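You operate a simulated robot arm through the tools that you are given. There is no shell and no other tool. Be economical: measure what you need, move in short steps, check, and stop when the job is done.

You run a simulated two-armed robot. Do the job below in one go: nothing can be reset, and whatever is moved stays where it is left.

## Task
Take the brown clamp pad and leave it on the board bench. Put the 10 cm plywood block from the green bench on the finishing table and the 20 cm plywood block on the glue bench. Take the green stick and put it on the orange bench. Fetch the blue roller and stand it on the beige red tipped board. Take the black wedge and leave it on the pale bench. Switch the rack fan switch on. Take the black bolt and put it on top of the orange packer. Put the yellow hose end on top of the grey hose cuff. Press the orange bleed button two times. Push the blue drawer shut. Put one of the blue wedges from the tool bench on the white tipped board. Pick up the green g-clamp with one hand, pass it to the other hand and put it on the finishing table. Any order will do. Set down upright: brown clamp pad, blue roller.

Only the result counts: the job must be done as asked and must still hold three seconds after the hand-in. Knocking over, shifting, dropping, spilling or breaking anything else fails it.

## Robot
Two 7-joint arms with two-finger parallel grippers on one trunk, on a base that drives. Base frame: it is fixed to the floor where the robot stands at the start and does not move with it; the origin is under the middle of the robot, x ahead of it, y to its left, z up; the surface under the hand at the start is at about z = 0.82. Lengths are in m, angles in degrees, forces in N, time in s.
The left shoulder is at the start at [0.05, 0.158, 1.058], the right one opposite. With the tool pointing down near the work surface each hand reaches from about 0.24 to 0.66 m from the robot's upright axis, wherever it stands, measured 20 degrees to its own side. Places, roughly: black bolt (4x4x11 cm) [2.1, -6.6, 1]; black wedge (3x3x10 cm) [-2.9, -3.1, 0.4]; blue drawer [3.7, -5.2, 0.9]; blue roller (4x7x18 cm) [-1.2, -1.3, 0.9]; blue wedge (3x7x3 cm) [3.8, -4.8, 0.9]; board bench [3.6, 0.3, 0.8]; brown clamp pad (6x5x9 cm) [0.5, -0.1, 0.9]; finishing table [3.6, -1.6, 0.8]; glue bench [-1.2, -0.7, 0.8]; green g-clamp (13x3x13 cm) [3.5, -4.2, 0.9]; green stick (20x3x3 cm) [0.8, -1.3, 0.9]; grey hose cuff (6x6x10 cm) [4.6, -6.9, 0.9]; orange bench [-0.3, 3.2, 0.8]; orange bleed button [3.2, -6.7, 0.7]; orange packer [2, -6.5, 1]; pale bench [1, -1.5, 0.9]; plywood block [0.5, 1, 0.75]; rack fan switch [-2.8, -3.7, 0.7]; red tipped board [-3, -3, 0.75]; white tipped board [2, -6.5, 1]; yellow hose end (4x4x10 cm) [2.8, -6.8, 1]. Payload 3.91 kg a hand.
The TCP of each hand is the grasp point between the finger pads, 0.03 m short of the fingertips. In the tool frame z runs along the fingers and y along their closing line. Largest opening 0.11 m; finger width 0.02, thickness 0.01; the body of the gripper, 0.048 by 0.112 m, starts 0.055 m behind the TCP.
Orientation is told as [roll, pitch, yaw] about the base's x, y, z axes, in that order, counted from this pose: with the fingers straight down and closing along the base's y, the tool's x points along the base's -x, its y along +y and its z along -z.

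## Interface
- The arms move only by the tool servo_tool. It takes "left_series", "right_series" or both (then of equal length, played together; a hand with none holds still); each is a list of rows, each an object (a shift or turn left out is 0, a gripper value left out holds the last) with "dr": the turn, a rotation vector about the tool's x, y, z in degrees, a list of three; "offset": the shift along the tool's x, y, z in m, a list of three; "hand": the opening, from 0 (shut) to 1 (fully open). In form: [{"dr": [wx, wy, wz], "offset": [tx, ty, tz], "hand": hand}, ...]. A call has 1 to 12 rows; each row shifts and turns the commanded pose from where the row before left it, along the tool's axes as they then stand. A row lasts 0.2 s, in which the tool goes at most 0.05 m and 8.6 degrees; a call with a longer step from one row to the next is refused whole, and so is a gripper value outside its range. A pose out of reach is approached as far as the arm can. The call stops where the force on the tool passes 40 N (or 10 N more than at its start, if that is more) or the arm is blocked; 0.2 s more then pass. Each finger travels about 0.153 m/s and halts on what it meets, pressing with about 41 N; the grip force reading is that of the motor and also rises with nothing between the fingers. The clock runs only during rows and for 0.2 s after the last one: add rows that do not move to give the fingers time. It gives the time, the measured TCP pose, the force on the tool (base axes), the opening and the grip force at its end, in the units of the frame above (readings bear some noise), with the torque about the TCP (base axes, N m) and any sound that the robot's microphone picked up, and new pictures: "pictures" is both (left out), scene, wrist or none (wrist: the cameras of the hands that moved).
- Cameras (640 x 400 px; columns grow to the right, rows downward): "scene" is now at [0.1195, 0.0488, 1.21]; the picture's right is [0.53, -0.85, 0.00], its down [-0.38, -0.24, -0.89] and it looks along [0.76, 0.47, -0.45] (base axes); focal length 244 px, centre (320, 200). "left" rides on the left gripper at [0.072, -0.017, -0.103] in its tool frame; the picture's right is [0.23, 0.97, 0.00], its down [-0.76, 0.18, -0.62] and it looks along [-0.61, 0.14, 0.78] (tool axes); focal length 222 px, centre (320, 200). "right" rides on the right gripper at [0.072, 0.017, -0.103] in its tool frame; the picture's right is [-0.23, 0.97, 0.00], its down [-0.76, -0.18, -0.62] and it looks along [-0.61, -0.14, 0.78] (tool axes); focal length 222 px, centre (320, 200). There is no depth. A picture from a camera that has moved, and an enlarged one, comes with that camera's place and axes in the base frame and with its lens.
- raise_lower(by): slides the trunk up (or, below 0, down) by that many m; the arms and the scene camera ride with it, the base frame stays. It gives what a move gives, with no picture.
- base_move(legs): drives the robot by 1 to 6 legs, each [ahead, turn to the left] in m and degrees, along the robot's own axes; the way and the turn of a leg run together, so that a leg with both is an arc; at most 1.5 m and 180 degrees a leg. The arms and the cameras ride along, it lands a little off, and it stops where it bumps. It gives what a move gives, and a new picture of the scene camera.
- aim_head(pan, tilt): turns the head with the scene camera to pan (to the left, within 80 degrees either way) and tilt (down, from -29 to 69), counted from straight ahead of the robot. It gives what a move gives, and a new picture of the scene camera.
- zoom(camera, box): a new picture of the part [left, top, right, bottom] of that camera's present view, enlarged. The clock stands still meanwhile.
- sign_off(): hands the job in; it is judged then, once.

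Work in short steps. Places have to be worked out from the pictures, the camera data and where the tool is seen: move nearer, look again, correct. Check each grasp and each placing, and mend what went wrong. You have 567 turns and 360 pictures in all, those below and enlarged ones among them. Open the grippers and draw the arms clear of the work before you hand the job in, unless the task says otherwise; then end with one line.

The tools are called as a command line: name --argument value ..., lists and objects as JSON in quotes. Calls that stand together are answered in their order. servo_tool: Moves the arms, as the interface text tells. Its arguments: {"type":"object","properties":{"left_series":{"type":"array","items":{"type":"object","properties":{"dr":{"type":"array","items":{"type":"number"}},"offset":{"type":"array","items":{"type":"number"}},"hand":{"type":"number"}}}},"right_series":{"type":"array","items":{"type":"object","properties":{"dr":{"type":"array","items":{"type":"number"}},"offset":{"type":"array","items":{"type":"number"}},"hand":{"type":"number"}}}},"pictures":{"type":"string","enum":["both","scene","wrist","none"]}},"required":[]} The other tools are called the same way: raise_lower (by) slides the trunk up or down; base_move (legs) drives the base; aim_head (pan, tilt) turns the head that bears the scene camera; zoom (camera, box) takes an enlarged picture of a part of a camera's view; sign_off () hands the job in.

At the start:

```text
time_s: 0.0
left_tcp_pos: [0.2864, 0.4053, 1.0602]
left_ee_rot: [0.0, 0.0, 0.2]
left_contact_force: [-1.4, 0.8, -0.4]
left_torque: [-0.02, 0.02, -0.03]
left_width: 0.1101
left_gripper_force: 0.0
right_tcp_pos: [0.4026, 0.0341, 1.1105]
right_ee_rot: [0.0, 0.0, 0.2]
right_contact_force: [-1.0, 0.2, 0.5]
right_torque: [0.0, -0.03, 0.01]
right_width: 0.1101
right_gripper_force: 0.0
trunk travel left (down, up): [-0.3, 0.182]
robot x, y, heading: [0.0018, -0.0033, -0.3]
head pan, tilt: [32.1, 26.5]
```

scene: 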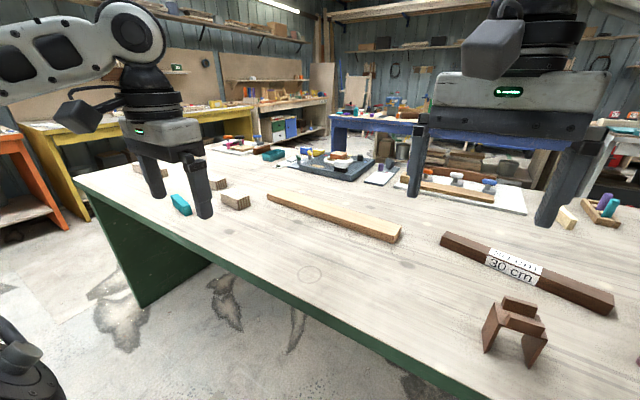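
right: 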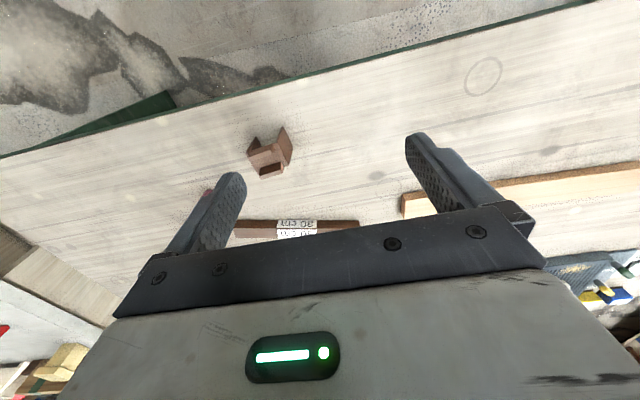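
left: 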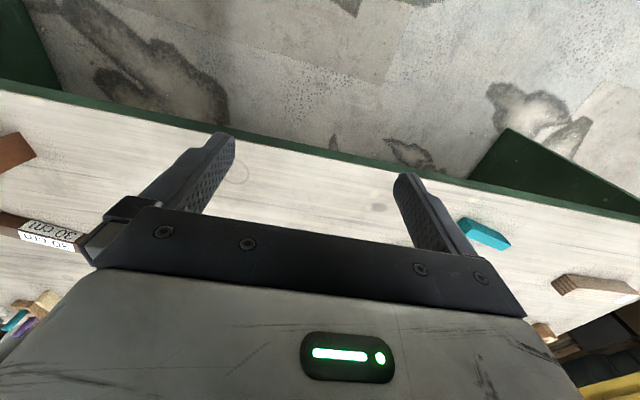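

I start by looking closely at the green bench from the scene camera: the clamp pad and the plywood blocks.

zoom --camera "scene" --box '[420, 200, 640, 380]'

zoom --camera "scene" --box '[120, 120, 420, 260]'

```text
2.22 times, centred on (530, 290) of scene
camera zoom: at [0.1195, 0.0488, 1.21], right [0.53, -0.85, 0.0], down [-0.38, -0.24, -0.89], along [0.76, 0.47, -0.45], focal length 543 px, centre (-147, 0)
```

zoom: 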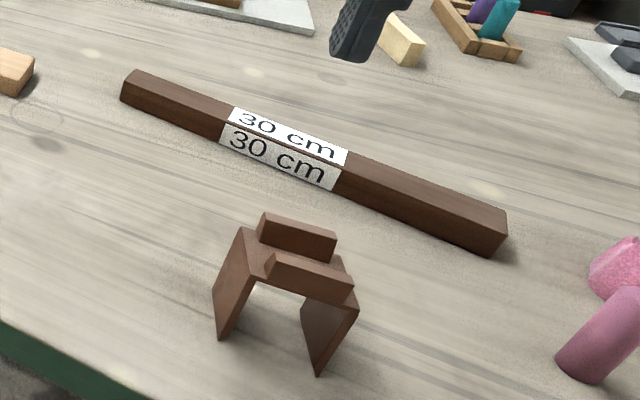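

```text
2.13 times, centred on (270, 190) of scene
camera zoom: at [0.1195, 0.0488, 1.21], right [0.53, -0.85, 0.0], down [-0.38, -0.24, -0.89], along [0.76, 0.47, -0.45], focal length 521 px, centre (427, 221)
```

zoom: 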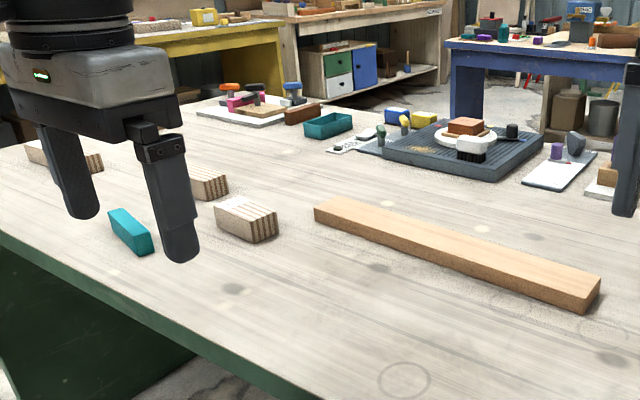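

I'll look round the room to map benches: head left, then ahead, then right.

aim_head --pan 75 --tilt 20

aim_head --pan 0 --tilt 20

aim_head --pan -75 --tilt 20

```text
time_s: 1.1
left_tcp_pos: [0.287, 0.4068, 1.0599]
left_ee_rot: [0.1, 0.0, 0.2]
left_contact_force: [0.3, -0.3, -1.0]
left_torque: [0.03, -0.01, 0.03]
left_width: 0.1099
left_gripper_force: 0.1
right_tcp_pos: [0.4016, 0.0346, 1.1104]
right_ee_rot: [0.0, 0.0, 0.2]
right_contact_force: [0.2, -0.2, -0.1]
right_torque: [0.02, 0.03, 0.0]
right_width: 0.1099
right_gripper_force: 0.0
trunk travel left (down, up): [-0.3, 0.182]
robot x, y, heading: [0.0005, 0.002, 0.1]
head pan, tilt: [75.0, 20.0]
camera scene: at [0.066, 0.09, 1.2206], right [0.97, -0.26, 0.0], down [-0.09, -0.33, -0.94], along [0.24, 0.91, -0.34], focal length 244 px, centre (320, 200)
```

scene: 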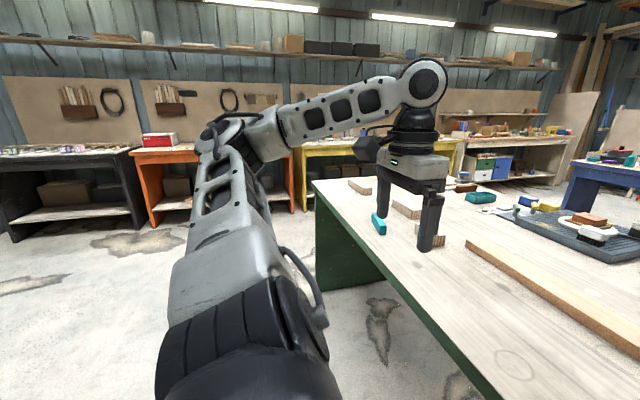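

```text
time_s: 2.6
left_tcp_pos: [0.2858, 0.4053, 1.06]
left_ee_rot: [0.0, 0.0, 0.1]
left_contact_force: [-0.3, 1.1, -0.5]
left_torque: [0.01, 0.01, 0.02]
left_width: 0.1098
left_gripper_force: 0.0
right_tcp_pos: [0.4009, 0.0337, 1.1105]
right_ee_rot: [0.0, 0.0, 0.2]
right_contact_force: [-0.1, -0.1, -0.6]
right_torque: [0.0, 0.01, -0.01]
right_width: 0.1101
right_gripper_force: 0.1
trunk travel left (down, up): [-0.3, 0.182]
robot x, y, heading: [-0.0003, 0.0012, -0.0]
head pan, tilt: [0.0, 20.0]
camera scene: at [0.1349, 0.0002, 1.2206], right [0.0, -1.0, 0.0], down [-0.34, 0.0, -0.94], along [0.94, 0.0, -0.34], focal length 244 px, centre (320, 200)
```

scene: 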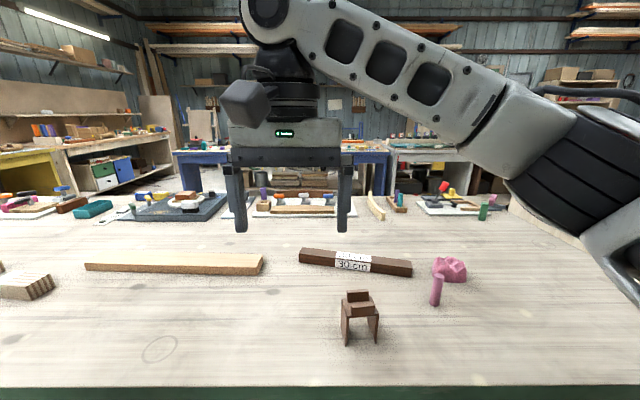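

```text
time_s: 4.0
left_tcp_pos: [0.2865, 0.4057, 1.0611]
left_ee_rot: [0.0, 0.1, 0.2]
left_contact_force: [-0.5, -0.5, 0.3]
left_torque: [-0.03, 0.0, -0.01]
left_width: 0.1101
left_gripper_force: 0.0
right_tcp_pos: [0.4022, 0.0348, 1.1099]
right_ee_rot: [0.1, 0.0, 0.2]
right_contact_force: [0.0, 0.7, -0.3]
right_torque: [-0.01, -0.01, -0.05]
right_width: 0.1097
right_gripper_force: 0.0
trunk travel left (down, up): [-0.3, 0.182]
robot x, y, heading: [-0.0019, -0.0001, -0.1]
head pan, tilt: [-75.0, 20.0]
camera scene: at [0.066, -0.0898, 1.2206], right [-0.97, -0.26, 0.0], down [-0.09, 0.33, -0.94], along [0.24, -0.91, -0.34], focal length 244 px, centre (320, 200)
```

scene: 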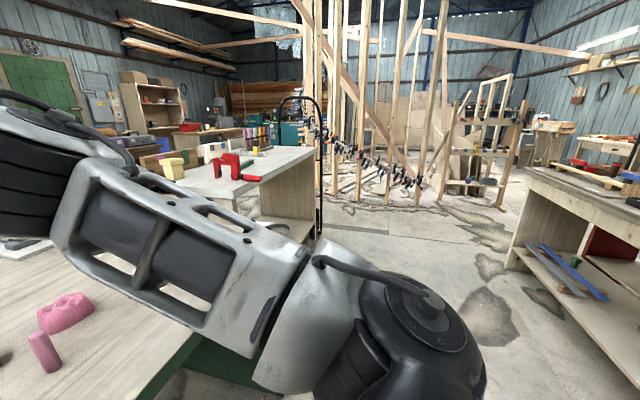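

The clamp pad stands at about [0.49, -0.07], top near z 0.91. I move the right hand above it and look with the wrist camera.

servo_tool --right_series '[{"offset": [-0.02, -0.035, 0.03]}, {"offset": [-0.03, -0.035, 0.02]}, {"offset": [-0.03, -0.035, 0.02]}, {}]' --pictures "wrist"

aim_head --pan 0 --tilt 35

```text
refused: row 1 steps farther than a row can; nothing moved
```

```text
time_s: 5.5
left_tcp_pos: [0.2871, 0.405, 1.0607]
left_ee_rot: [0.1, 0.0, 0.2]
left_contact_force: [-0.2, 0.8, 0.0]
left_torque: [0.02, 0.03, 0.02]
left_width: 0.1097
left_gripper_force: 0.1
right_tcp_pos: [0.4015, 0.0352, 1.1099]
right_ee_rot: [0.0, 0.0, 0.2]
right_contact_force: [0.5, 0.0, -0.1]
right_torque: [-0.02, -0.04, 0.04]
right_width: 0.11
right_gripper_force: 0.1
trunk travel left (down, up): [-0.3, 0.182]
robot x, y, heading: [0.0002, -0.0031, -0.1]
head pan, tilt: [0.0, 35.0]
camera scene: at [0.1299, 0.0, 1.1968], right [0.0, -1.0, 0.0], down [-0.57, 0.0, -0.82], along [0.82, 0.0, -0.57], focal length 244 px, centre (320, 200)
```

scene: 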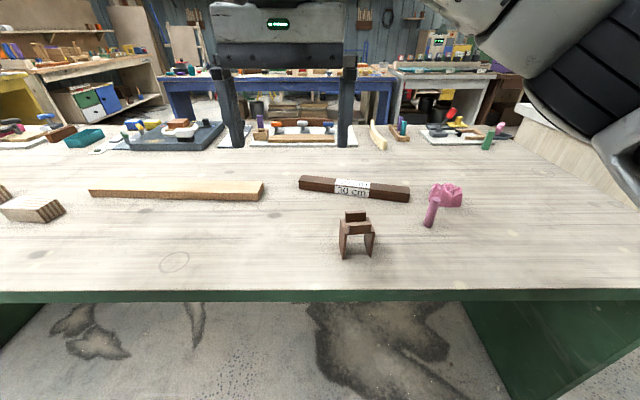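

The pad is at about [0.50, -0.075]. I move the right hand in steps of at most 5 cm.

servo_tool --right_series '[{"offset": [-0.024, -0.027, 0.025]}, {"offset": [-0.024, -0.027, 0.025]}, {"offset": [-0.024, -0.027, 0.025]}, {"offset": [-0.02, -0.027, 0.025]}, {}]'

```text
time_s: 6.7
left_tcp_pos: [0.2868, 0.4046, 1.0599]
left_ee_rot: [0.1, -0.1, 0.2]
left_contact_force: [-0.2, -0.6, -0.4]
left_torque: [-0.02, -0.01, 0.0]
left_width: 0.11
left_gripper_force: 0.0
right_tcp_pos: [0.4956, -0.0731, 1.0071]
right_ee_rot: [0.0, 0.1, 0.2]
right_contact_force: [-0.3, -0.5, -0.1]
right_torque: [-0.02, -0.01, 0.02]
right_width: 0.1102
right_gripper_force: 0.1
trunk travel left (down, up): [-0.3, 0.182]
robot x, y, heading: [0.0003, -0.0, 0.1]
head pan, tilt: [0.0, 35.0]
camera scene: at [0.1298, 0.0001, 1.1968], right [0.0, -1.0, 0.0], down [-0.57, 0.0, -0.82], along [0.82, 0.0, -0.57], focal length 244 px, centre (320, 200)
camera right: at [0.4229, -0.0573, 1.1095], right [0.22, 0.97, 0.0], down [0.76, -0.17, 0.62], along [0.61, -0.14, -0.78], focal length 222 px, centre (320, 200)
```

scene: 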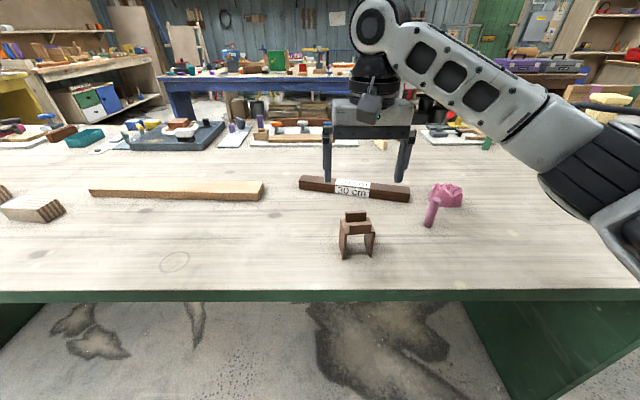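
right: 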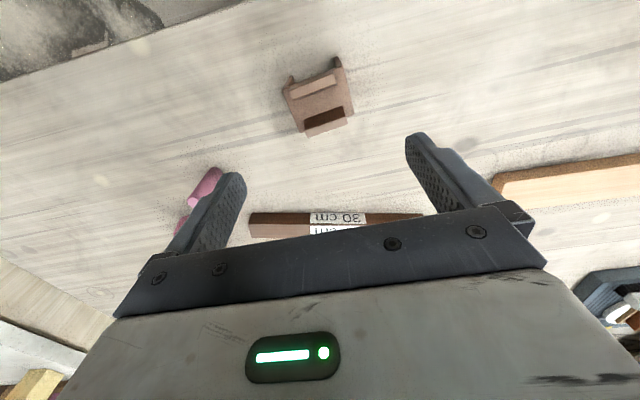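

The pad centre works out at [0.479, -0.071], nearly aligned with the base axes. I lower the open hand around it.

servo_tool --right_series '[{"offset": [0.017, 0.002, 0.03]}, {"offset": [0, 0, 0.04]}, {"offset": [0, 0, 0.03]}, {"offset": [0, 0, 0.02]}, {}]'

```text
time_s: 7.9
left_tcp_pos: [0.2869, 0.4048, 1.0597]
left_ee_rot: [0.0, 0.0, 0.1]
left_contact_force: [-0.2, 0.4, 1.2]
left_torque: [0.01, -0.01, 0.0]
left_width: 0.1099
left_gripper_force: 0.0
right_tcp_pos: [0.4777, -0.0733, 0.8875]
right_ee_rot: [0.0, 0.0, 0.3]
right_contact_force: [-0.2, 0.8, 0.0]
right_torque: [0.03, -0.04, 0.03]
right_width: 0.1099
right_gripper_force: 0.0
trunk travel left (down, up): [-0.3, 0.182]
robot x, y, heading: [-0.0001, 0.0005, 0.1]
head pan, tilt: [0.0, 35.0]
camera scene: at [0.1299, 0.0001, 1.1968], right [0.0, -1.0, 0.0], down [-0.57, 0.0, -0.82], along [0.82, 0.0, -0.57], focal length 244 px, centre (320, 200)
camera right: at [0.4045, -0.0562, 0.9901], right [0.22, 0.97, 0.0], down [0.76, -0.17, 0.62], along [0.61, -0.14, -0.78], focal length 222 px, centre (320, 200)
```

scene: 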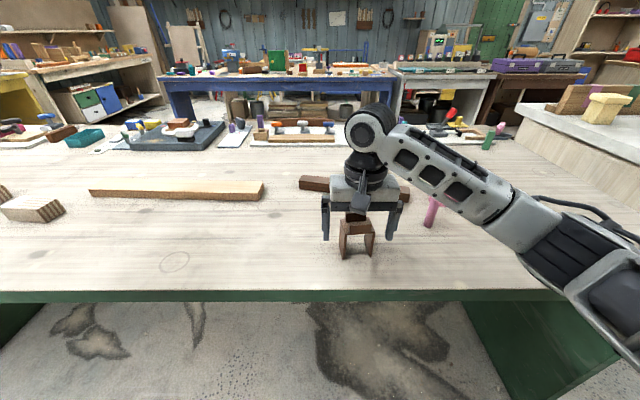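
right: 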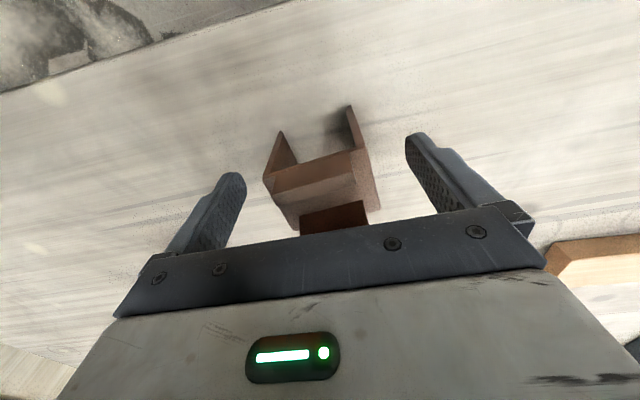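

The pad is centred between the fingers; I turn 4° to match it and close.

servo_tool --right_series '[{"dr": [0, 0, -4], "offset": [0, 0.002, 0.003]}, {"hand": 0}, {"hand": 0}, {"hand": 0}, {"hand": 0}]' --pictures "none"

servo_tool --right_series '[{"offset": [0, 0, -0.03]}, {"offset": [0, 0, -0.04]}, {"offset": [0, 0, -0.04]}, {"offset": [0, 0, -0.04]}, {}]'

```text
time_s: 9.1
left_tcp_pos: [0.2855, 0.4054, 1.0603]
left_ee_rot: [0.0, -0.1, 0.2]
left_contact_force: [-0.2, 0.4, 0.7]
left_torque: [0.0, -0.01, 0.0]
left_width: 0.11
left_gripper_force: 0.0
right_tcp_pos: [0.4752, -0.069, 0.8845]
right_ee_rot: [0.0, 0.1, 4.3]
right_contact_force: [1.0, 1.0, 1.7]
right_torque: [0.0, -0.1, 0.06]
right_width: 0.0578
right_gripper_force: 41.5
trunk travel left (down, up): [-0.3, 0.182]
robot x, y, heading: [-0.0015, -0.0033, 0.2]
head pan, tilt: [0.0, 35.0]
```

```text
time_s: 10.3
left_tcp_pos: [0.2867, 0.4069, 1.0598]
left_ee_rot: [0.0, 0.0, 0.3]
left_contact_force: [0.9, 0.0, 1.4]
left_torque: [-0.03, 0.02, 0.03]
left_width: 0.1101
left_gripper_force: 0.1
right_tcp_pos: [0.4772, -0.0714, 1.0342]
right_ee_rot: [0.0, -0.1, 4.2]
right_contact_force: [-0.7, -0.1, -0.4]
right_torque: [0.0, 0.0, 0.06]
right_width: 0.0
right_gripper_force: 37.5
trunk travel left (down, up): [-0.3, 0.182]
robot x, y, heading: [0.002, 0.0011, 0.0]
head pan, tilt: [0.0, 35.0]
camera scene: at [0.1299, 0.0001, 1.1967], right [0.0, -1.0, 0.0], down [-0.57, 0.0, -0.82], along [0.82, 0.0, -0.57], focal length 244 px, centre (320, 200)
camera right: at [0.4026, -0.0589, 1.1375], right [0.15, 0.99, 0.0], down [0.77, -0.12, 0.62], along [0.62, -0.1, -0.78], focal length 222 px, centre (320, 200)
```

scene: 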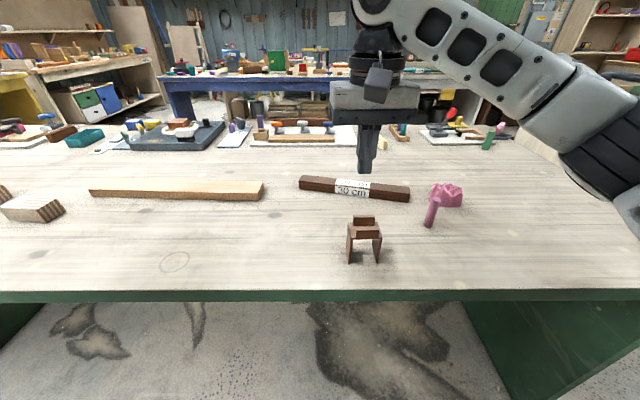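
right: 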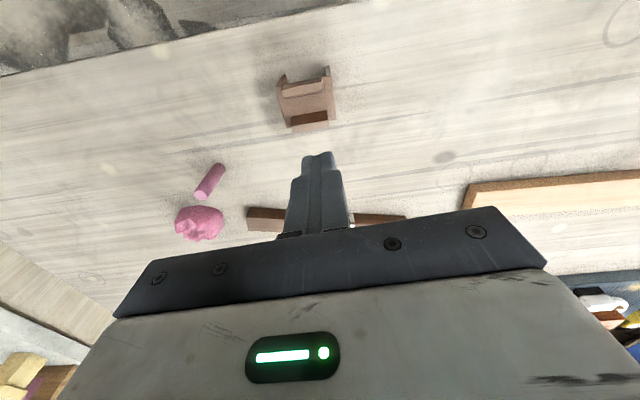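

The grip slipped off on lifting and the pad still stands. I look closer at its shape to choose a better hold.

zoom --camera "right" --box '[230, 40, 390, 140]'

zoom --camera "scene" --box '[316, 190, 412, 280]'

```text
4.00 times, centred on (310, 90) of right
camera zoom: at [0.4026, -0.0589, 1.1375], right [0.15, 0.99, 0.0], down [0.77, -0.12, 0.62], along [0.62, -0.1, -0.78], focal length 888 px, centre (360, 640)
```

zoom: 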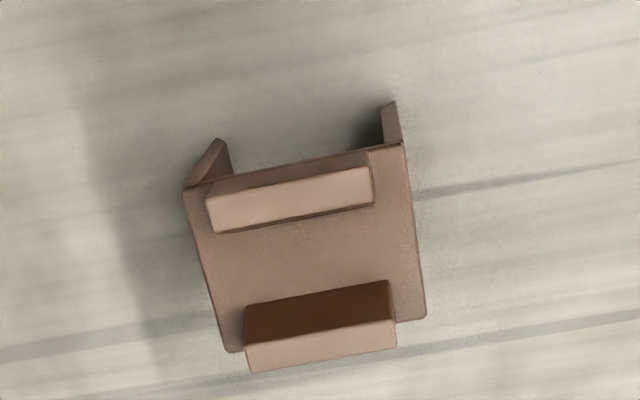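

```text
4.44 times, centred on (364, 235) of scene
camera zoom: at [0.1299, 0.0001, 1.1967], right [0.0, -1.0, 0.0], down [-0.57, 0.0, -0.82], along [0.82, 0.0, -0.57], focal length 1086 px, centre (124, 44)
```

zoom: 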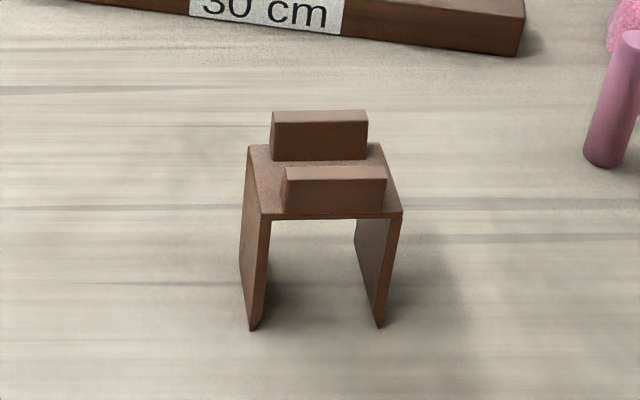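

Legs ≈6.5 cm high, ribs above; centre now [0.470, -0.084], yaw about 0. I grip lower, near z 0.865, on the side plates and lift slowly.

servo_tool --right_series '[{"dr": [0, 0, 4], "hand": 1}, {"offset": [0.007, -0.0125, 0], "hand": 1}, {"hand": 1}, {"offset": [0, 0, 0.045]}, {"offset": [0, 0, 0.045]}, {"offset": [0, 0, 0.045]}, {"offset": [0, 0, 0.034]}, {}]'

```text
time_s: 12.1
left_tcp_pos: [0.2861, 0.4053, 1.061]
left_ee_rot: [0.1, 0.0, 0.1]
left_contact_force: [0.7, 0.3, 1.1]
left_torque: [-0.03, -0.04, -0.02]
left_width: 0.1103
left_gripper_force: 0.1
right_tcp_pos: [0.4719, -0.0865, 0.868]
right_ee_rot: [0.0, 0.0, 0.2]
right_contact_force: [0.8, 0.1, 0.2]
right_torque: [0.01, 0.01, 0.01]
right_width: 0.11
right_gripper_force: 0.1
trunk travel left (down, up): [-0.3, 0.182]
robot x, y, heading: [-0.0006, -0.0031, 0.0]
head pan, tilt: [0.0, 35.0]
camera scene: at [0.1299, 0.0001, 1.1968], right [0.0, -1.0, 0.0], down [-0.57, 0.0, -0.82], along [0.82, 0.0, -0.57], focal length 244 px, centre (320, 200)
camera right: at [0.3989, -0.0689, 0.9723], right [0.22, 0.97, 0.0], down [0.76, -0.17, 0.62], along [0.61, -0.14, -0.78], focal length 222 px, centre (320, 200)
```

scene: 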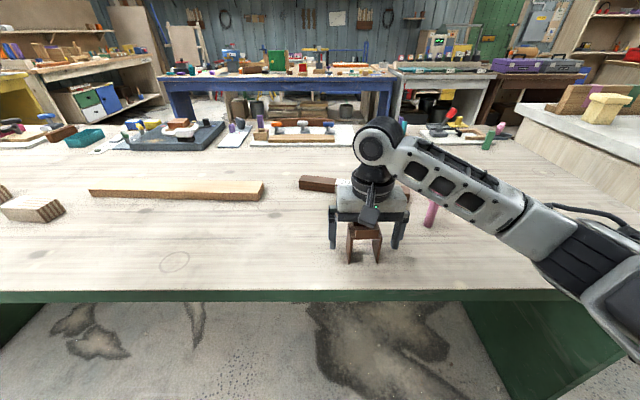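
right: 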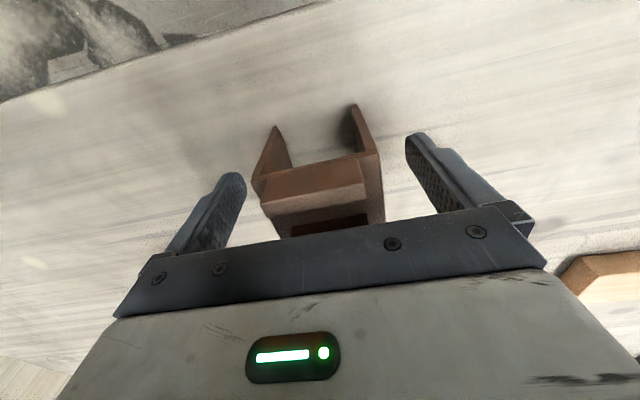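

The fingers straddle the plates; I close and lift gently a little, then check.

servo_tool --right_series '[{"hand": 0}, {"hand": 0}, {"hand": 0}, {"hand": 0}, {"offset": [0, 0, -0.005]}, {"offset": [0, 0, -0.01]}, {"offset": [0, 0, -0.01]}]'

```text
time_s: 13.7
left_tcp_pos: [0.286, 0.4055, 1.0592]
left_ee_rot: [0.0, 0.0, 0.1]
left_contact_force: [-0.2, -0.3, -0.5]
left_torque: [-0.02, 0.02, 0.01]
left_width: 0.1101
left_gripper_force: 0.0
right_tcp_pos: [0.4695, -0.0842, 0.8939]
right_ee_rot: [-0.1, -0.1, 0.3]
right_contact_force: [0.0, -0.3, -0.2]
right_torque: [-0.01, -0.01, 0.01]
right_width: 0.0574
right_gripper_force: 41.1
trunk travel left (down, up): [-0.3, 0.182]
robot x, y, heading: [0.004, -0.0002, -0.2]
head pan, tilt: [0.0, 35.0]
camera scene: at [0.1299, 0.0001, 1.1967], right [0.0, -1.0, 0.0], down [-0.57, 0.0, -0.82], along [0.82, 0.0, -0.57], focal length 244 px, centre (320, 200)
camera right: at [0.3971, -0.0659, 0.9964], right [0.22, 0.97, 0.0], down [0.76, -0.17, 0.62], along [0.61, -0.14, -0.78], focal length 222 px, centre (320, 200)
```

scene: 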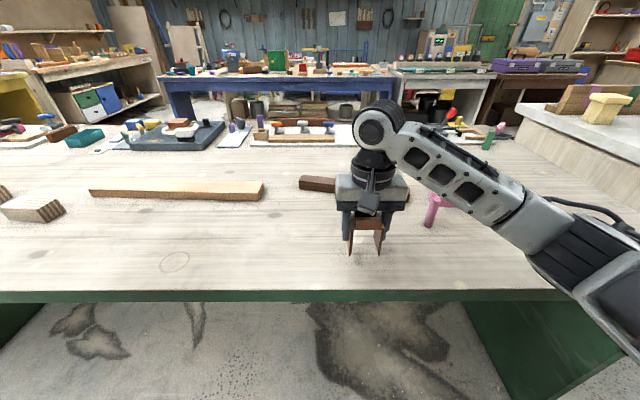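
right: 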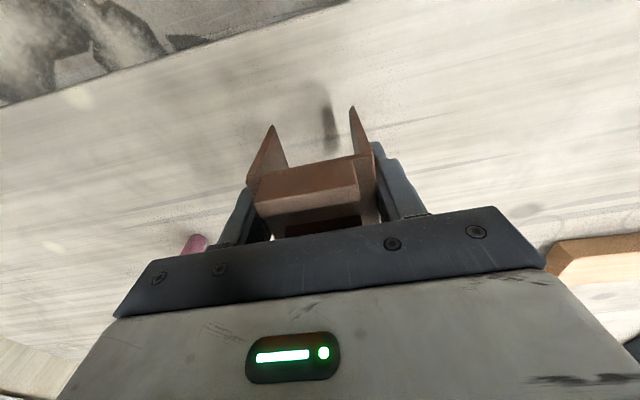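

The pad hangs in the grip now. I lift it further in gentle steps.

servo_tool --right_series '[{"offset": [0, 0, -0.015]}, {"offset": [0, 0, -0.02]}, {"offset": [0, 0, -0.02]}, {"offset": [0, 0, -0.02]}, {"offset": [0, 0, -0.02]}, {"offset": [0, 0, -0.02]}, {}]' --pictures "wrist"

aim_head --pan 45 --tilt 30

```text
time_s: 15.3
left_tcp_pos: [0.2869, 0.4054, 1.0597]
left_ee_rot: [0.1, 0.0, 0.2]
left_contact_force: [-0.8, -0.3, -1.0]
left_torque: [0.03, 0.02, -0.03]
left_width: 0.1098
left_gripper_force: 0.1
right_tcp_pos: [0.47, -0.0815, 1.0066]
right_ee_rot: [0.0, 0.0, 0.2]
right_contact_force: [-1.2, 0.8, -0.4]
right_torque: [-0.01, 0.0, 0.01]
right_width: 0.0574
right_gripper_force: 41.5
trunk travel left (down, up): [-0.3, 0.182]
robot x, y, heading: [-0.0011, -0.0015, -0.2]
head pan, tilt: [0.0, 35.0]
camera right: at [0.397, -0.0647, 1.109], right [0.22, 0.97, 0.0], down [0.76, -0.17, 0.62], along [0.61, -0.14, -0.78], focal length 222 px, centre (320, 200)
```

right: 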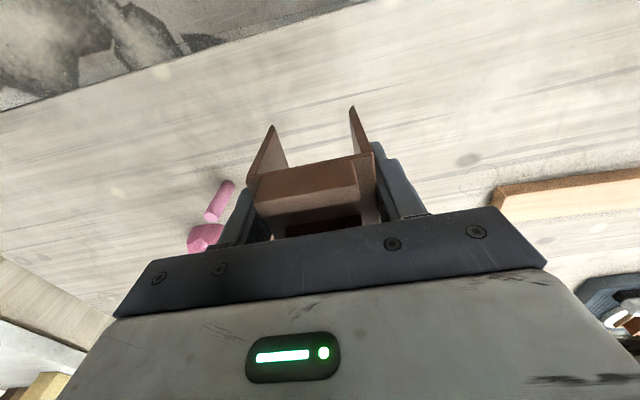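

```text
time_s: 16.4
left_tcp_pos: [0.2867, 0.4057, 1.0596]
left_ee_rot: [0.1, 0.0, 0.2]
left_contact_force: [0.0, -0.3, 0.1]
left_torque: [0.03, 0.04, 0.02]
left_width: 0.11
left_gripper_force: 0.1
right_tcp_pos: [0.4691, -0.0813, 1.0062]
right_ee_rot: [0.0, 0.0, 0.2]
right_contact_force: [0.0, 0.1, -1.3]
right_torque: [-0.02, 0.01, 0.01]
right_width: 0.0577
right_gripper_force: 41.1
trunk travel left (down, up): [-0.3, 0.182]
robot x, y, heading: [-0.0001, 0.0, -0.2]
head pan, tilt: [45.0, 30.0]
camera scene: at [0.1058, 0.064, 1.2045], right [0.71, -0.71, 0.0], down [-0.35, -0.35, -0.87], along [0.61, 0.61, -0.5], focal length 244 px, centre (320, 200)
```

scene: 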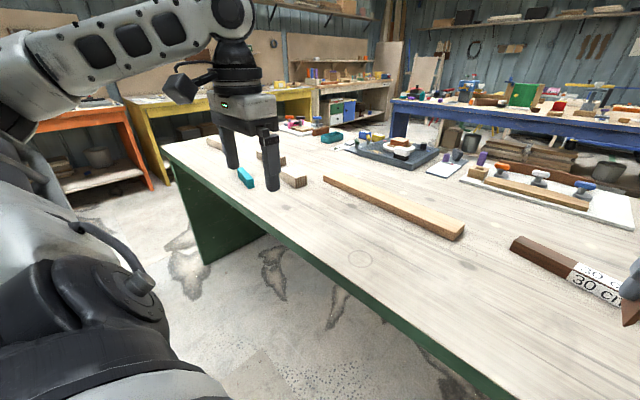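

Pad is held. I drive leftward along the bench to face the plywood blocks.

base_move --legs '[[0, 90], [0.7, 0], [0, -90]]'

aim_head --pan 10 --tilt 45

```text
time_s: 27.9
left_tcp_pos: [0.3051, 1.0715, 1.0599]
left_ee_rot: [0.1, 0.0, -2.1]
left_contact_force: [-0.3, 0.0, -0.2]
left_torque: [0.01, -0.03, 0.0]
left_width: 0.1102
left_gripper_force: 0.1
right_tcp_pos: [0.4688, 0.5776, 1.006]
right_ee_rot: [0.0, -0.1, -2.1]
right_contact_force: [0.0, -0.7, -0.5]
right_torque: [0.03, -0.02, 0.0]
right_width: 0.0575
right_gripper_force: 40.6
trunk travel left (down, up): [-0.3, 0.182]
robot x, y, heading: [0.0032, 0.6779, -2.2]
head pan, tilt: [45.0, 30.0]
camera scene: at [0.1108, 0.7372, 1.2045], right [0.68, -0.73, 0.0], down [-0.37, -0.34, -0.87], along [0.64, 0.59, -0.5], focal length 244 px, centre (320, 200)
```

scene: 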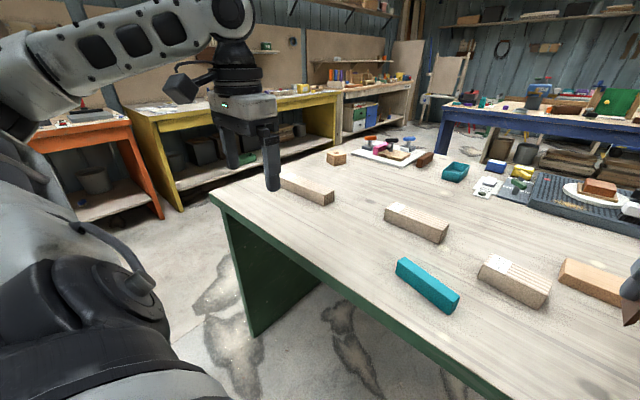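

```text
time_s: 28.9
left_tcp_pos: [0.3048, 1.0714, 1.0594]
left_ee_rot: [0.1, 0.0, -2.0]
left_contact_force: [-0.2, 0.2, -0.2]
left_torque: [-0.01, -0.02, 0.01]
left_width: 0.11
left_gripper_force: 0.1
right_tcp_pos: [0.4688, 0.5777, 1.0052]
right_ee_rot: [0.1, 0.0, -1.9]
right_contact_force: [-0.3, 0.5, -0.5]
right_torque: [0.03, 0.02, 0.01]
right_width: 0.0574
right_gripper_force: 40.7
trunk travel left (down, up): [-0.3, 0.182]
robot x, y, heading: [0.0051, 0.6801, -2.3]
head pan, tilt: [10.0, 45.0]
camera scene: at [0.1249, 0.6869, 1.182], right [0.14, -0.99, 0.0], down [-0.7, -0.1, -0.71], along [0.7, 0.1, -0.71], focal length 244 px, centre (320, 200)
```

scene: 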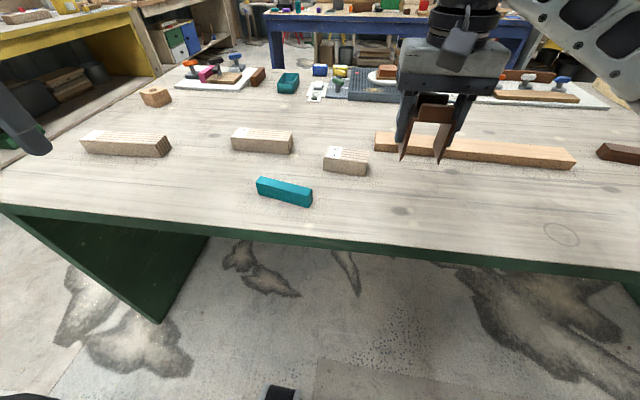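

I see four plywood blocks; I zoom to measure their lengths.

zoom --camera "scene" --box '[60, 60, 400, 220]'

```text
1.88 times, centred on (230, 140) of scene
camera zoom: at [0.1249, 0.6869, 1.182], right [0.14, -0.99, 0.0], down [-0.7, -0.1, -0.71], along [0.7, 0.1, -0.71], focal length 460 px, centre (489, 313)
```

zoom: 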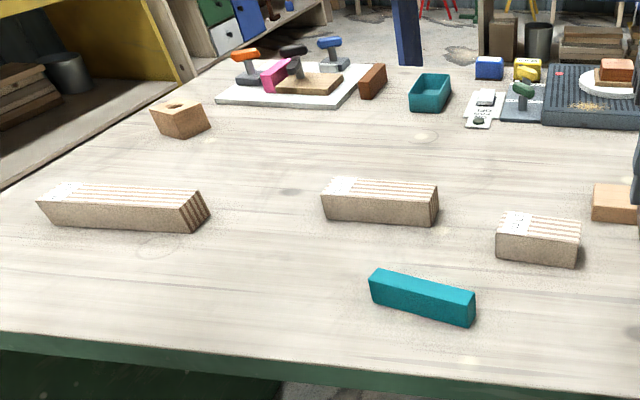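

The blocks measure about 20, 15 and 10 cm from left to right; the 10 cm one is centred near [0.60, 0.69]. I move the right hand with the pad aside and bring the left hand over the 10 cm block.

servo_tool --left_series '[{"offset": [-0.028, -0.038, 0.0]}, {"offset": [-0.028, -0.038, 0.0]}, {"offset": [-0.028, -0.038, 0.0]}, {"offset": [-0.028, -0.038, 0.0]}, {"offset": [-0.028, -0.038, 0.0]}, {"offset": [-0.028, -0.038, 0.0]}, {"offset": [-0.028, -0.038, 0.0]}, {"offset": [-0.028, -0.038, 0.0]}, {"offset": [-0.028, -0.038, 0.0]}, {"offset": [-0.028, -0.038, 0.0]}]' --right_series '[{"offset": [0, -0.02, 0]}, {"offset": [0, -0.02, 0]}, {"offset": [0, -0.02, 0]}, {"offset": [0, -0.02, 0]}, {"offset": [0, -0.02, 0]}, {"offset": [0, -0.02, 0]}, {"offset": [0, -0.02, 0]}, {"offset": [0, -0.02, 0]}, {"offset": [0, -0.02, 0]}, {"offset": [0, -0.02, 0]}]' --pictures "none"

servo_tool --left_series '[{"dr": [0, 0, 8]}, {"dr": [0, 0, 8]}, {"dr": [0, 0, 8]}, {"dr": [0, 0, 8]}, {"dr": [0, 0, 8]}, {"dr": [0, 0, 8]}, {"dr": [0, 0, 8]}, {"dr": [0, 0, 8]}, {"dr": [0, 0, 8]}, {"dr": [0, 0, 8]}, {"dr": [0, 0, 8]}, {}]'

```text
time_s: 31.1
left_tcp_pos: [0.4811, 0.8216, 1.0549]
left_ee_rot: [0.0, 0.0, -2.0]
left_contact_force: [0.6, -0.3, -0.4]
left_torque: [0.01, -0.06, 0.05]
left_width: 0.11
left_gripper_force: 0.0
left hand out of reach, approached as far as the arm can: row 7, 8, 9, 10
right_tcp_pos: [0.4646, 0.378, 1.0084]
right_ee_rot: [0.0, -0.1, -2.0]
right_contact_force: [0.1, -0.3, -0.4]
right_torque: [-0.06, 0.02, 0.0]
right_width: 0.0574
right_gripper_force: 41.0
trunk travel left (down, up): [-0.3, 0.182]
robot x, y, heading: [0.0045, 0.6796, -2.3]
head pan, tilt: [10.0, 45.0]
```

```text
time_s: 33.7
left_tcp_pos: [0.482, 0.823, 1.0562]
left_ee_rot: [0.1, -0.1, -90.2]
left_contact_force: [0.5, 0.4, -0.7]
left_torque: [0.01, 0.01, 0.02]
left_width: 0.1098
left_gripper_force: 0.0
left hand out of reach, approached as far as the arm can: row 3
right_tcp_pos: [0.4637, 0.3788, 1.0069]
right_ee_rot: [0.0, 0.0, -2.0]
right_contact_force: [0.0, -0.4, -0.5]
right_torque: [0.01, 0.02, -0.01]
right_width: 0.0574
right_gripper_force: 40.8
trunk travel left (down, up): [-0.3, 0.182]
robot x, y, heading: [0.0036, 0.6758, -2.3]
head pan, tilt: [10.0, 45.0]
camera scene: at [0.1249, 0.6868, 1.1819], right [0.13, -0.99, 0.0], down [-0.7, -0.1, -0.71], along [0.7, 0.1, -0.71], focal length 244 px, centre (320, 200)
camera left: at [0.4669, 0.8948, 1.1588], right [0.97, 0.22, 0.0], down [0.17, -0.76, 0.62], along [0.14, -0.61, -0.78], focal length 222 px, centre (320, 200)
```

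scene: 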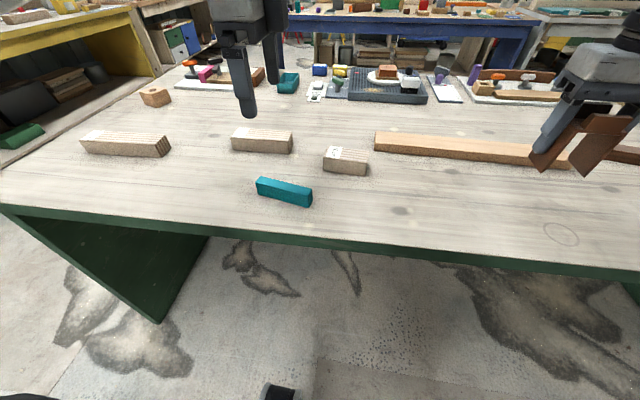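
left: 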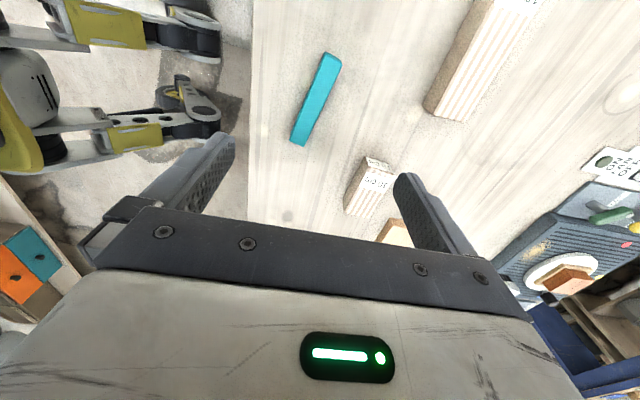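

I zoom on the labels on the blocks.

zoom --camera "left" --box '[330, 0, 550, 240]'

zoom --camera "scene" --box '[70, 110, 390, 220]'

```text
1.67 times, centred on (440, 120) of left
camera zoom: at [0.4669, 0.8948, 1.1588], right [0.97, 0.22, 0.0], down [0.17, -0.76, 0.62], along [0.14, -0.61, -0.78], focal length 370 px, centre (120, 333)
```

zoom: 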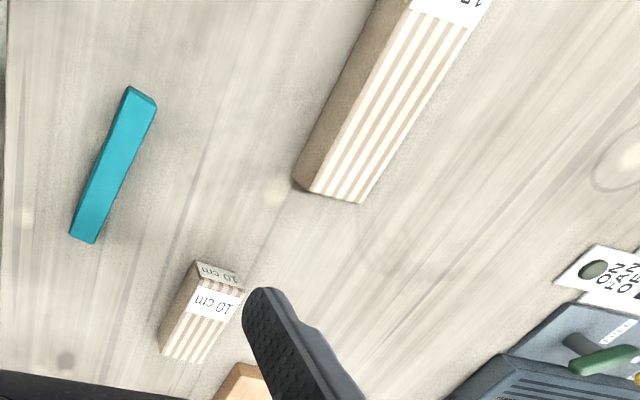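

```text
2.00 times, centred on (230, 165) of scene
camera zoom: at [0.1249, 0.6868, 1.1819], right [0.13, -0.99, 0.0], down [-0.7, -0.1, -0.71], along [0.7, 0.1, -0.71], focal length 489 px, centre (500, 270)
```

zoom: 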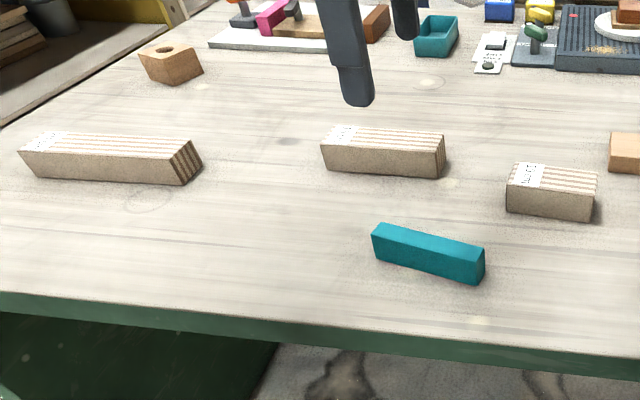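

Label confirms 10 cm; centre [0.598, 0.695], axis along y. I drive 7 cm closer to gain reach.

base_move --legs '[[0.07, 0]]'

```text
time_s: 34.7
left_tcp_pos: [0.5496, 0.8195, 1.0539]
left_ee_rot: [0.1, -0.1, -90.1]
left_contact_force: [0.2, 0.5, 1.1]
left_torque: [0.01, 0.01, -0.01]
left_width: 0.1101
left_gripper_force: 0.0
right_tcp_pos: [0.5322, 0.3758, 1.0073]
right_ee_rot: [0.0, 0.0, -2.0]
right_contact_force: [0.0, -0.3, -0.6]
right_torque: [-0.01, -0.03, -0.01]
right_width: 0.0575
right_gripper_force: 40.9
trunk travel left (down, up): [-0.3, 0.182]
robot x, y, heading: [0.0673, 0.6741, -2.1]
head pan, tilt: [10.0, 45.0]
camera scene: at [0.1931, 0.684, 1.1818], right [0.13, -0.99, 0.0], down [-0.7, -0.09, -0.71], along [0.7, 0.09, -0.71], focal length 244 px, centre (320, 200)
```

scene: 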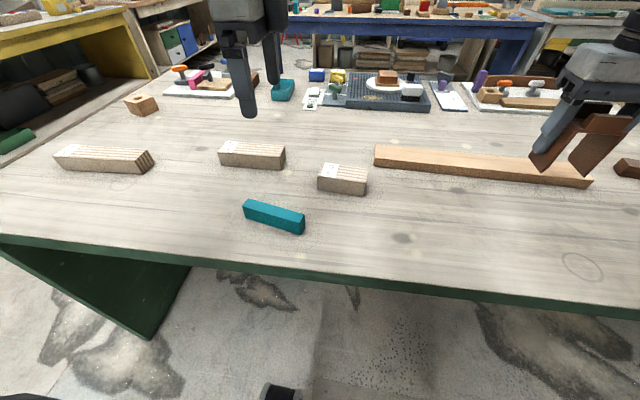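

Now I move the left hand over the block at z 0.94.

servo_tool --left_series '[{"offset": [-0.03, 0.012, 0.03]}, {"offset": [-0.03, 0.012, 0.03]}, {"offset": [-0.03, 0.012, 0.03]}, {"offset": [-0.035, 0.012, 0.02]}, {}]'

```text
time_s: 35.9
left_tcp_pos: [0.5332, 0.7904, 0.9451]
left_ee_rot: [0.1, -0.1, -90.1]
left_contact_force: [-0.3, 0.5, 0.1]
left_torque: [0.01, 0.01, -0.01]
left_width: 0.1098
left_gripper_force: 0.1
left hand out of reach, approached as far as the arm can: row 1, 2, 3, 4
right_tcp_pos: [0.5308, 0.3755, 1.0069]
right_ee_rot: [0.0, 0.0, -2.0]
right_contact_force: [-0.4, 0.5, -1.0]
right_torque: [0.0, -0.01, -0.01]
right_width: 0.0575
right_gripper_force: 41.2
trunk travel left (down, up): [-0.3, 0.182]
robot x, y, heading: [0.0717, 0.6746, -2.5]
head pan, tilt: [10.0, 45.0]
camera scene: at [0.1926, 0.6841, 1.1819], right [0.13, -0.99, 0.0], down [-0.7, -0.09, -0.71], along [0.7, 0.09, -0.71], focal length 244 px, centre (320, 200)
camera left: at [0.5167, 0.8636, 1.0488], right [0.97, 0.23, 0.0], down [0.18, -0.76, 0.63], along [0.14, -0.61, -0.78], focal length 222 px, centre (320, 200)
```

scene: 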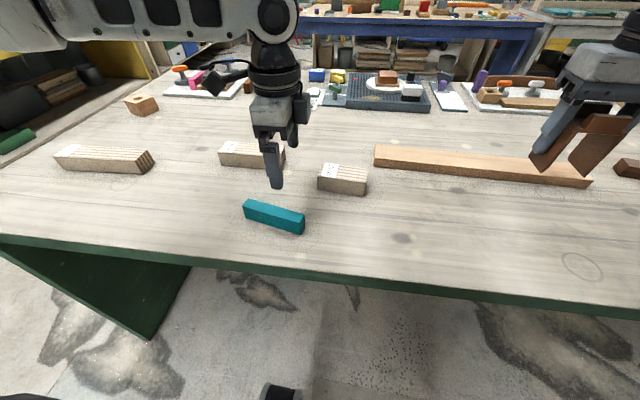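
left: 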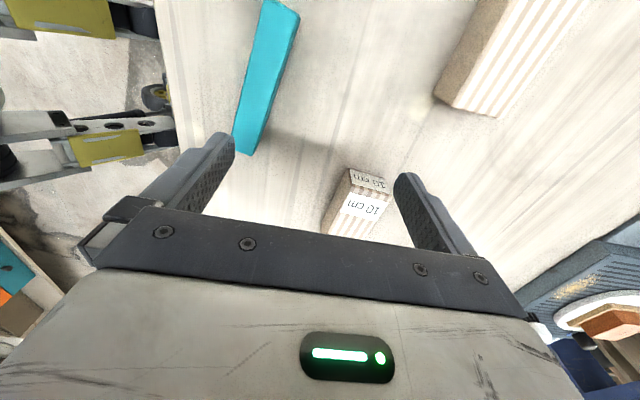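

The reach is cut at this hand height. I raise the trunk 12 cm so the shoulder sits higher, then try again.

raise_lower --by 0.12

servo_tool --left_series '[{"offset": [0, 0, 0.03]}, {"offset": [-0.02, 0.01, 0.03]}, {"offset": [-0.02, 0.02, 0.02]}, {"offset": [-0.02, 0.02, 0.02]}, {"offset": [-0.03, 0.01, 0]}, {}]' --pictures "wrist"

```text
time_s: 37.4
left_tcp_pos: [0.533, 0.7898, 1.0653]
left_ee_rot: [0.1, -0.1, -90.1]
left_contact_force: [0.6, -0.3, -0.8]
left_torque: [0.03, -0.02, -0.01]
left_width: 0.1101
left_gripper_force: 0.1
right_tcp_pos: [0.5325, 0.3756, 1.1255]
right_ee_rot: [0.0, 0.0, -2.0]
right_contact_force: [-0.9, -0.3, 0.4]
right_torque: [0.05, 0.04, 0.04]
right_width: 0.0574
right_gripper_force: 41.3
trunk travel left (down, up): [-0.42, 0.062]
robot x, y, heading: [0.0707, 0.6757, -2.4]
head pan, tilt: [10.0, 45.0]
```

```text
time_s: 38.8
left_tcp_pos: [0.5267, 0.8007, 1.0008]
left_ee_rot: [0.2, -0.3, -90.0]
left_contact_force: [0.2, -0.2, -0.5]
left_torque: [-0.02, -0.04, 0.01]
left_width: 0.1102
left_gripper_force: 0.2
left hand out of reach, approached as far as the arm can: row 2, 3, 4, 5
right_tcp_pos: [0.5322, 0.3748, 1.1271]
right_ee_rot: [0.0, 0.0, -2.2]
right_contact_force: [-0.6, 0.1, -0.5]
right_torque: [0.0, -0.01, -0.01]
right_width: 0.0577
right_gripper_force: 41.2
trunk travel left (down, up): [-0.42, 0.062]
robot x, y, heading: [0.0671, 0.675, -2.2]
head pan, tilt: [10.0, 45.0]
camera left: at [0.5111, 0.8735, 1.1043], right [0.97, 0.23, 0.0], down [0.17, -0.76, 0.63], along [0.14, -0.61, -0.78], focal length 222 px, centre (320, 200)
```

left: 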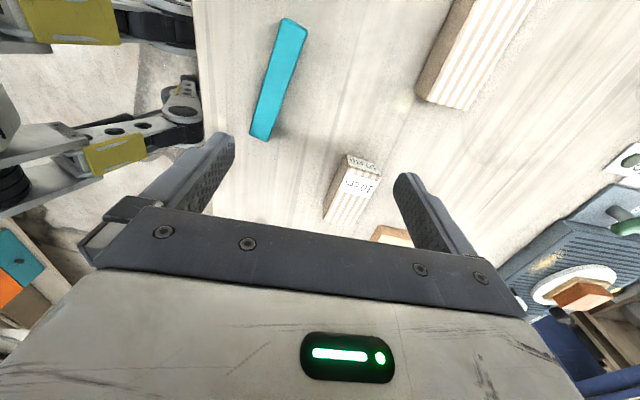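

I turn the left hand back towards yaw 0 and beyond to +90 to see if the other wrist turn reaches farther.

servo_tool --left_series '[{"offset": [0, -0.02, 0]}, {"dr": [0, 0, -8.2]}, {"dr": [0, 0, -8.2]}, {"dr": [0, 0, -8.2]}, {"dr": [0, 0, -8.2]}, {"dr": [0, 0, -8.2]}, {"dr": [0, 0, -8.2]}, {"dr": [0, 0, -8.2]}, {"dr": [0, 0, -8.2]}, {"dr": [0, 0, -8.2]}, {"dr": [0, 0, -8.2]}, {"dr": [0, 0, -8.2]}]' --pictures "none"

servo_tool --left_series '[{"dr": [0, 0, -8.2]}, {"dr": [0, 0, -8.2]}, {"dr": [0, 0, -8.2]}, {"dr": [0, 0, -8.2]}, {"dr": [0, 0, -8.2]}, {"dr": [0, 0, -8.2]}, {"dr": [0, 0, -8.2]}, {"dr": [0, 0, -8.2]}, {"dr": [0, 0, -8.2]}, {"dr": [0, 0, -8.2]}, {"dr": [0, 0, -8.2]}, {}]'

```text
time_s: 41.4
left_tcp_pos: [0.5063, 0.8011, 0.9992]
left_ee_rot: [-0.2, -0.1, 0.1]
left_contact_force: [-0.3, 0.3, 0.5]
left_torque: [-0.02, -0.01, 0.04]
left_width: 0.11
left_gripper_force: 0.1
right_tcp_pos: [0.5324, 0.3761, 1.127]
right_ee_rot: [0.1, 0.0, -2.1]
right_contact_force: [-1.8, 0.2, 0.3]
right_torque: [0.04, 0.01, 0.0]
right_width: 0.0576
right_gripper_force: 41.0
trunk travel left (down, up): [-0.42, 0.062]
robot x, y, heading: [0.0721, 0.6729, -2.3]
head pan, tilt: [10.0, 45.0]
```

```text
time_s: 44.0
left_tcp_pos: [0.5063, 0.8016, 1.0005]
left_ee_rot: [-0.1, 0.0, 90.5]
left_contact_force: [0.1, 0.3, -0.4]
left_torque: [0.0, 0.02, 0.0]
left_width: 0.1099
left_gripper_force: 0.1
right_tcp_pos: [0.531, 0.3753, 1.1275]
right_ee_rot: [0.0, 0.0, -2.1]
right_contact_force: [-1.0, -0.7, -1.1]
right_torque: [-0.01, 0.01, -0.01]
right_width: 0.0575
right_gripper_force: 40.7
trunk travel left (down, up): [-0.42, 0.062]
robot x, y, heading: [0.0666, 0.6743, -2.2]
head pan, tilt: [10.0, 45.0]
camera scene: at [0.1926, 0.6841, 1.3019], right [0.13, -0.99, 0.0], down [-0.7, -0.09, -0.71], along [0.7, 0.09, -0.71], focal length 244 px, centre (320, 200)
camera left: at [0.5252, 0.7296, 1.1047], right [-0.97, -0.23, 0.0], down [-0.18, 0.76, 0.62], along [-0.15, 0.6, -0.78], focal length 222 px, centre (320, 200)
```

scene: 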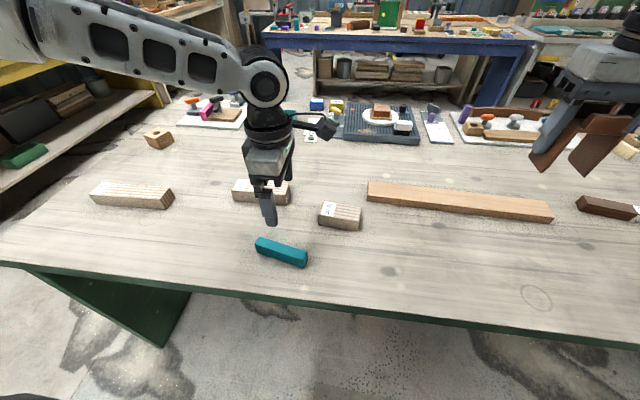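
left: 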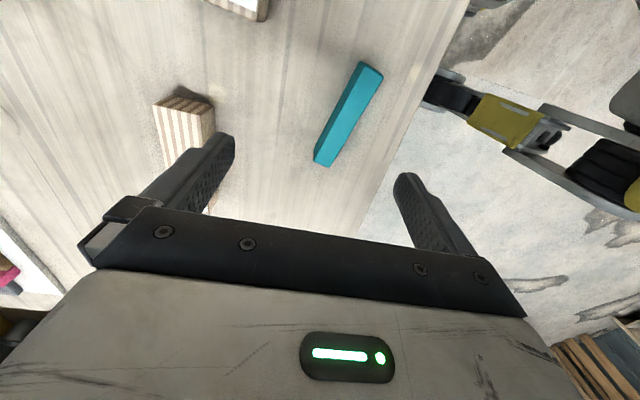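

Test reaching with yaw +90: move toward the block.

servo_tool --left_series '[{"offset": [0.03, -0.03, 0]}, {"offset": [0.035, -0.03, 0]}, {"offset": [0.04, -0.03, 0]}, {}]' --pictures "wrist"

```text
time_s: 45.0
left_tcp_pos: [0.5317, 0.7968, 1.0245]
left_ee_rot: [-0.1, 0.2, 90.3]
left_contact_force: [-0.2, 0.0, 0.3]
left_torque: [0.0, 0.01, 0.01]
left_width: 0.1102
left_gripper_force: 0.1
left hand out of reach, approached as far as the arm can: row 1, 2, 3
right_tcp_pos: [0.532, 0.3756, 1.1285]
right_ee_rot: [0.0, 0.0, -2.2]
right_contact_force: [0.9, -0.1, -0.6]
right_torque: [0.01, 0.01, -0.01]
right_width: 0.0577
right_gripper_force: 41.1
trunk travel left (down, up): [-0.42, 0.062]
robot x, y, heading: [0.0746, 0.6765, -2.3]
head pan, tilt: [10.0, 45.0]
camera left: at [0.5489, 0.724, 1.129], right [-0.97, -0.23, 0.0], down [-0.18, 0.76, 0.62], along [-0.14, 0.6, -0.78], focal length 222 px, centre (320, 200)
```

left: 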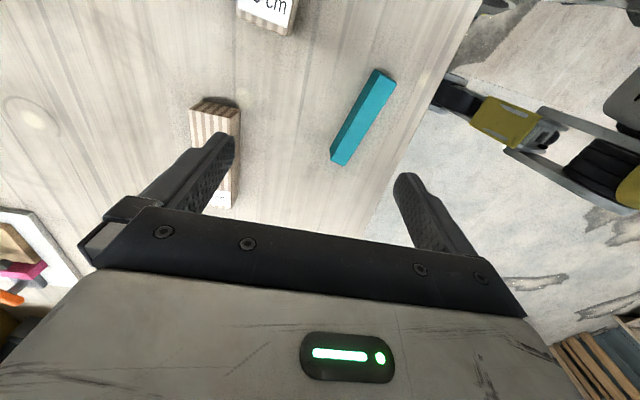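

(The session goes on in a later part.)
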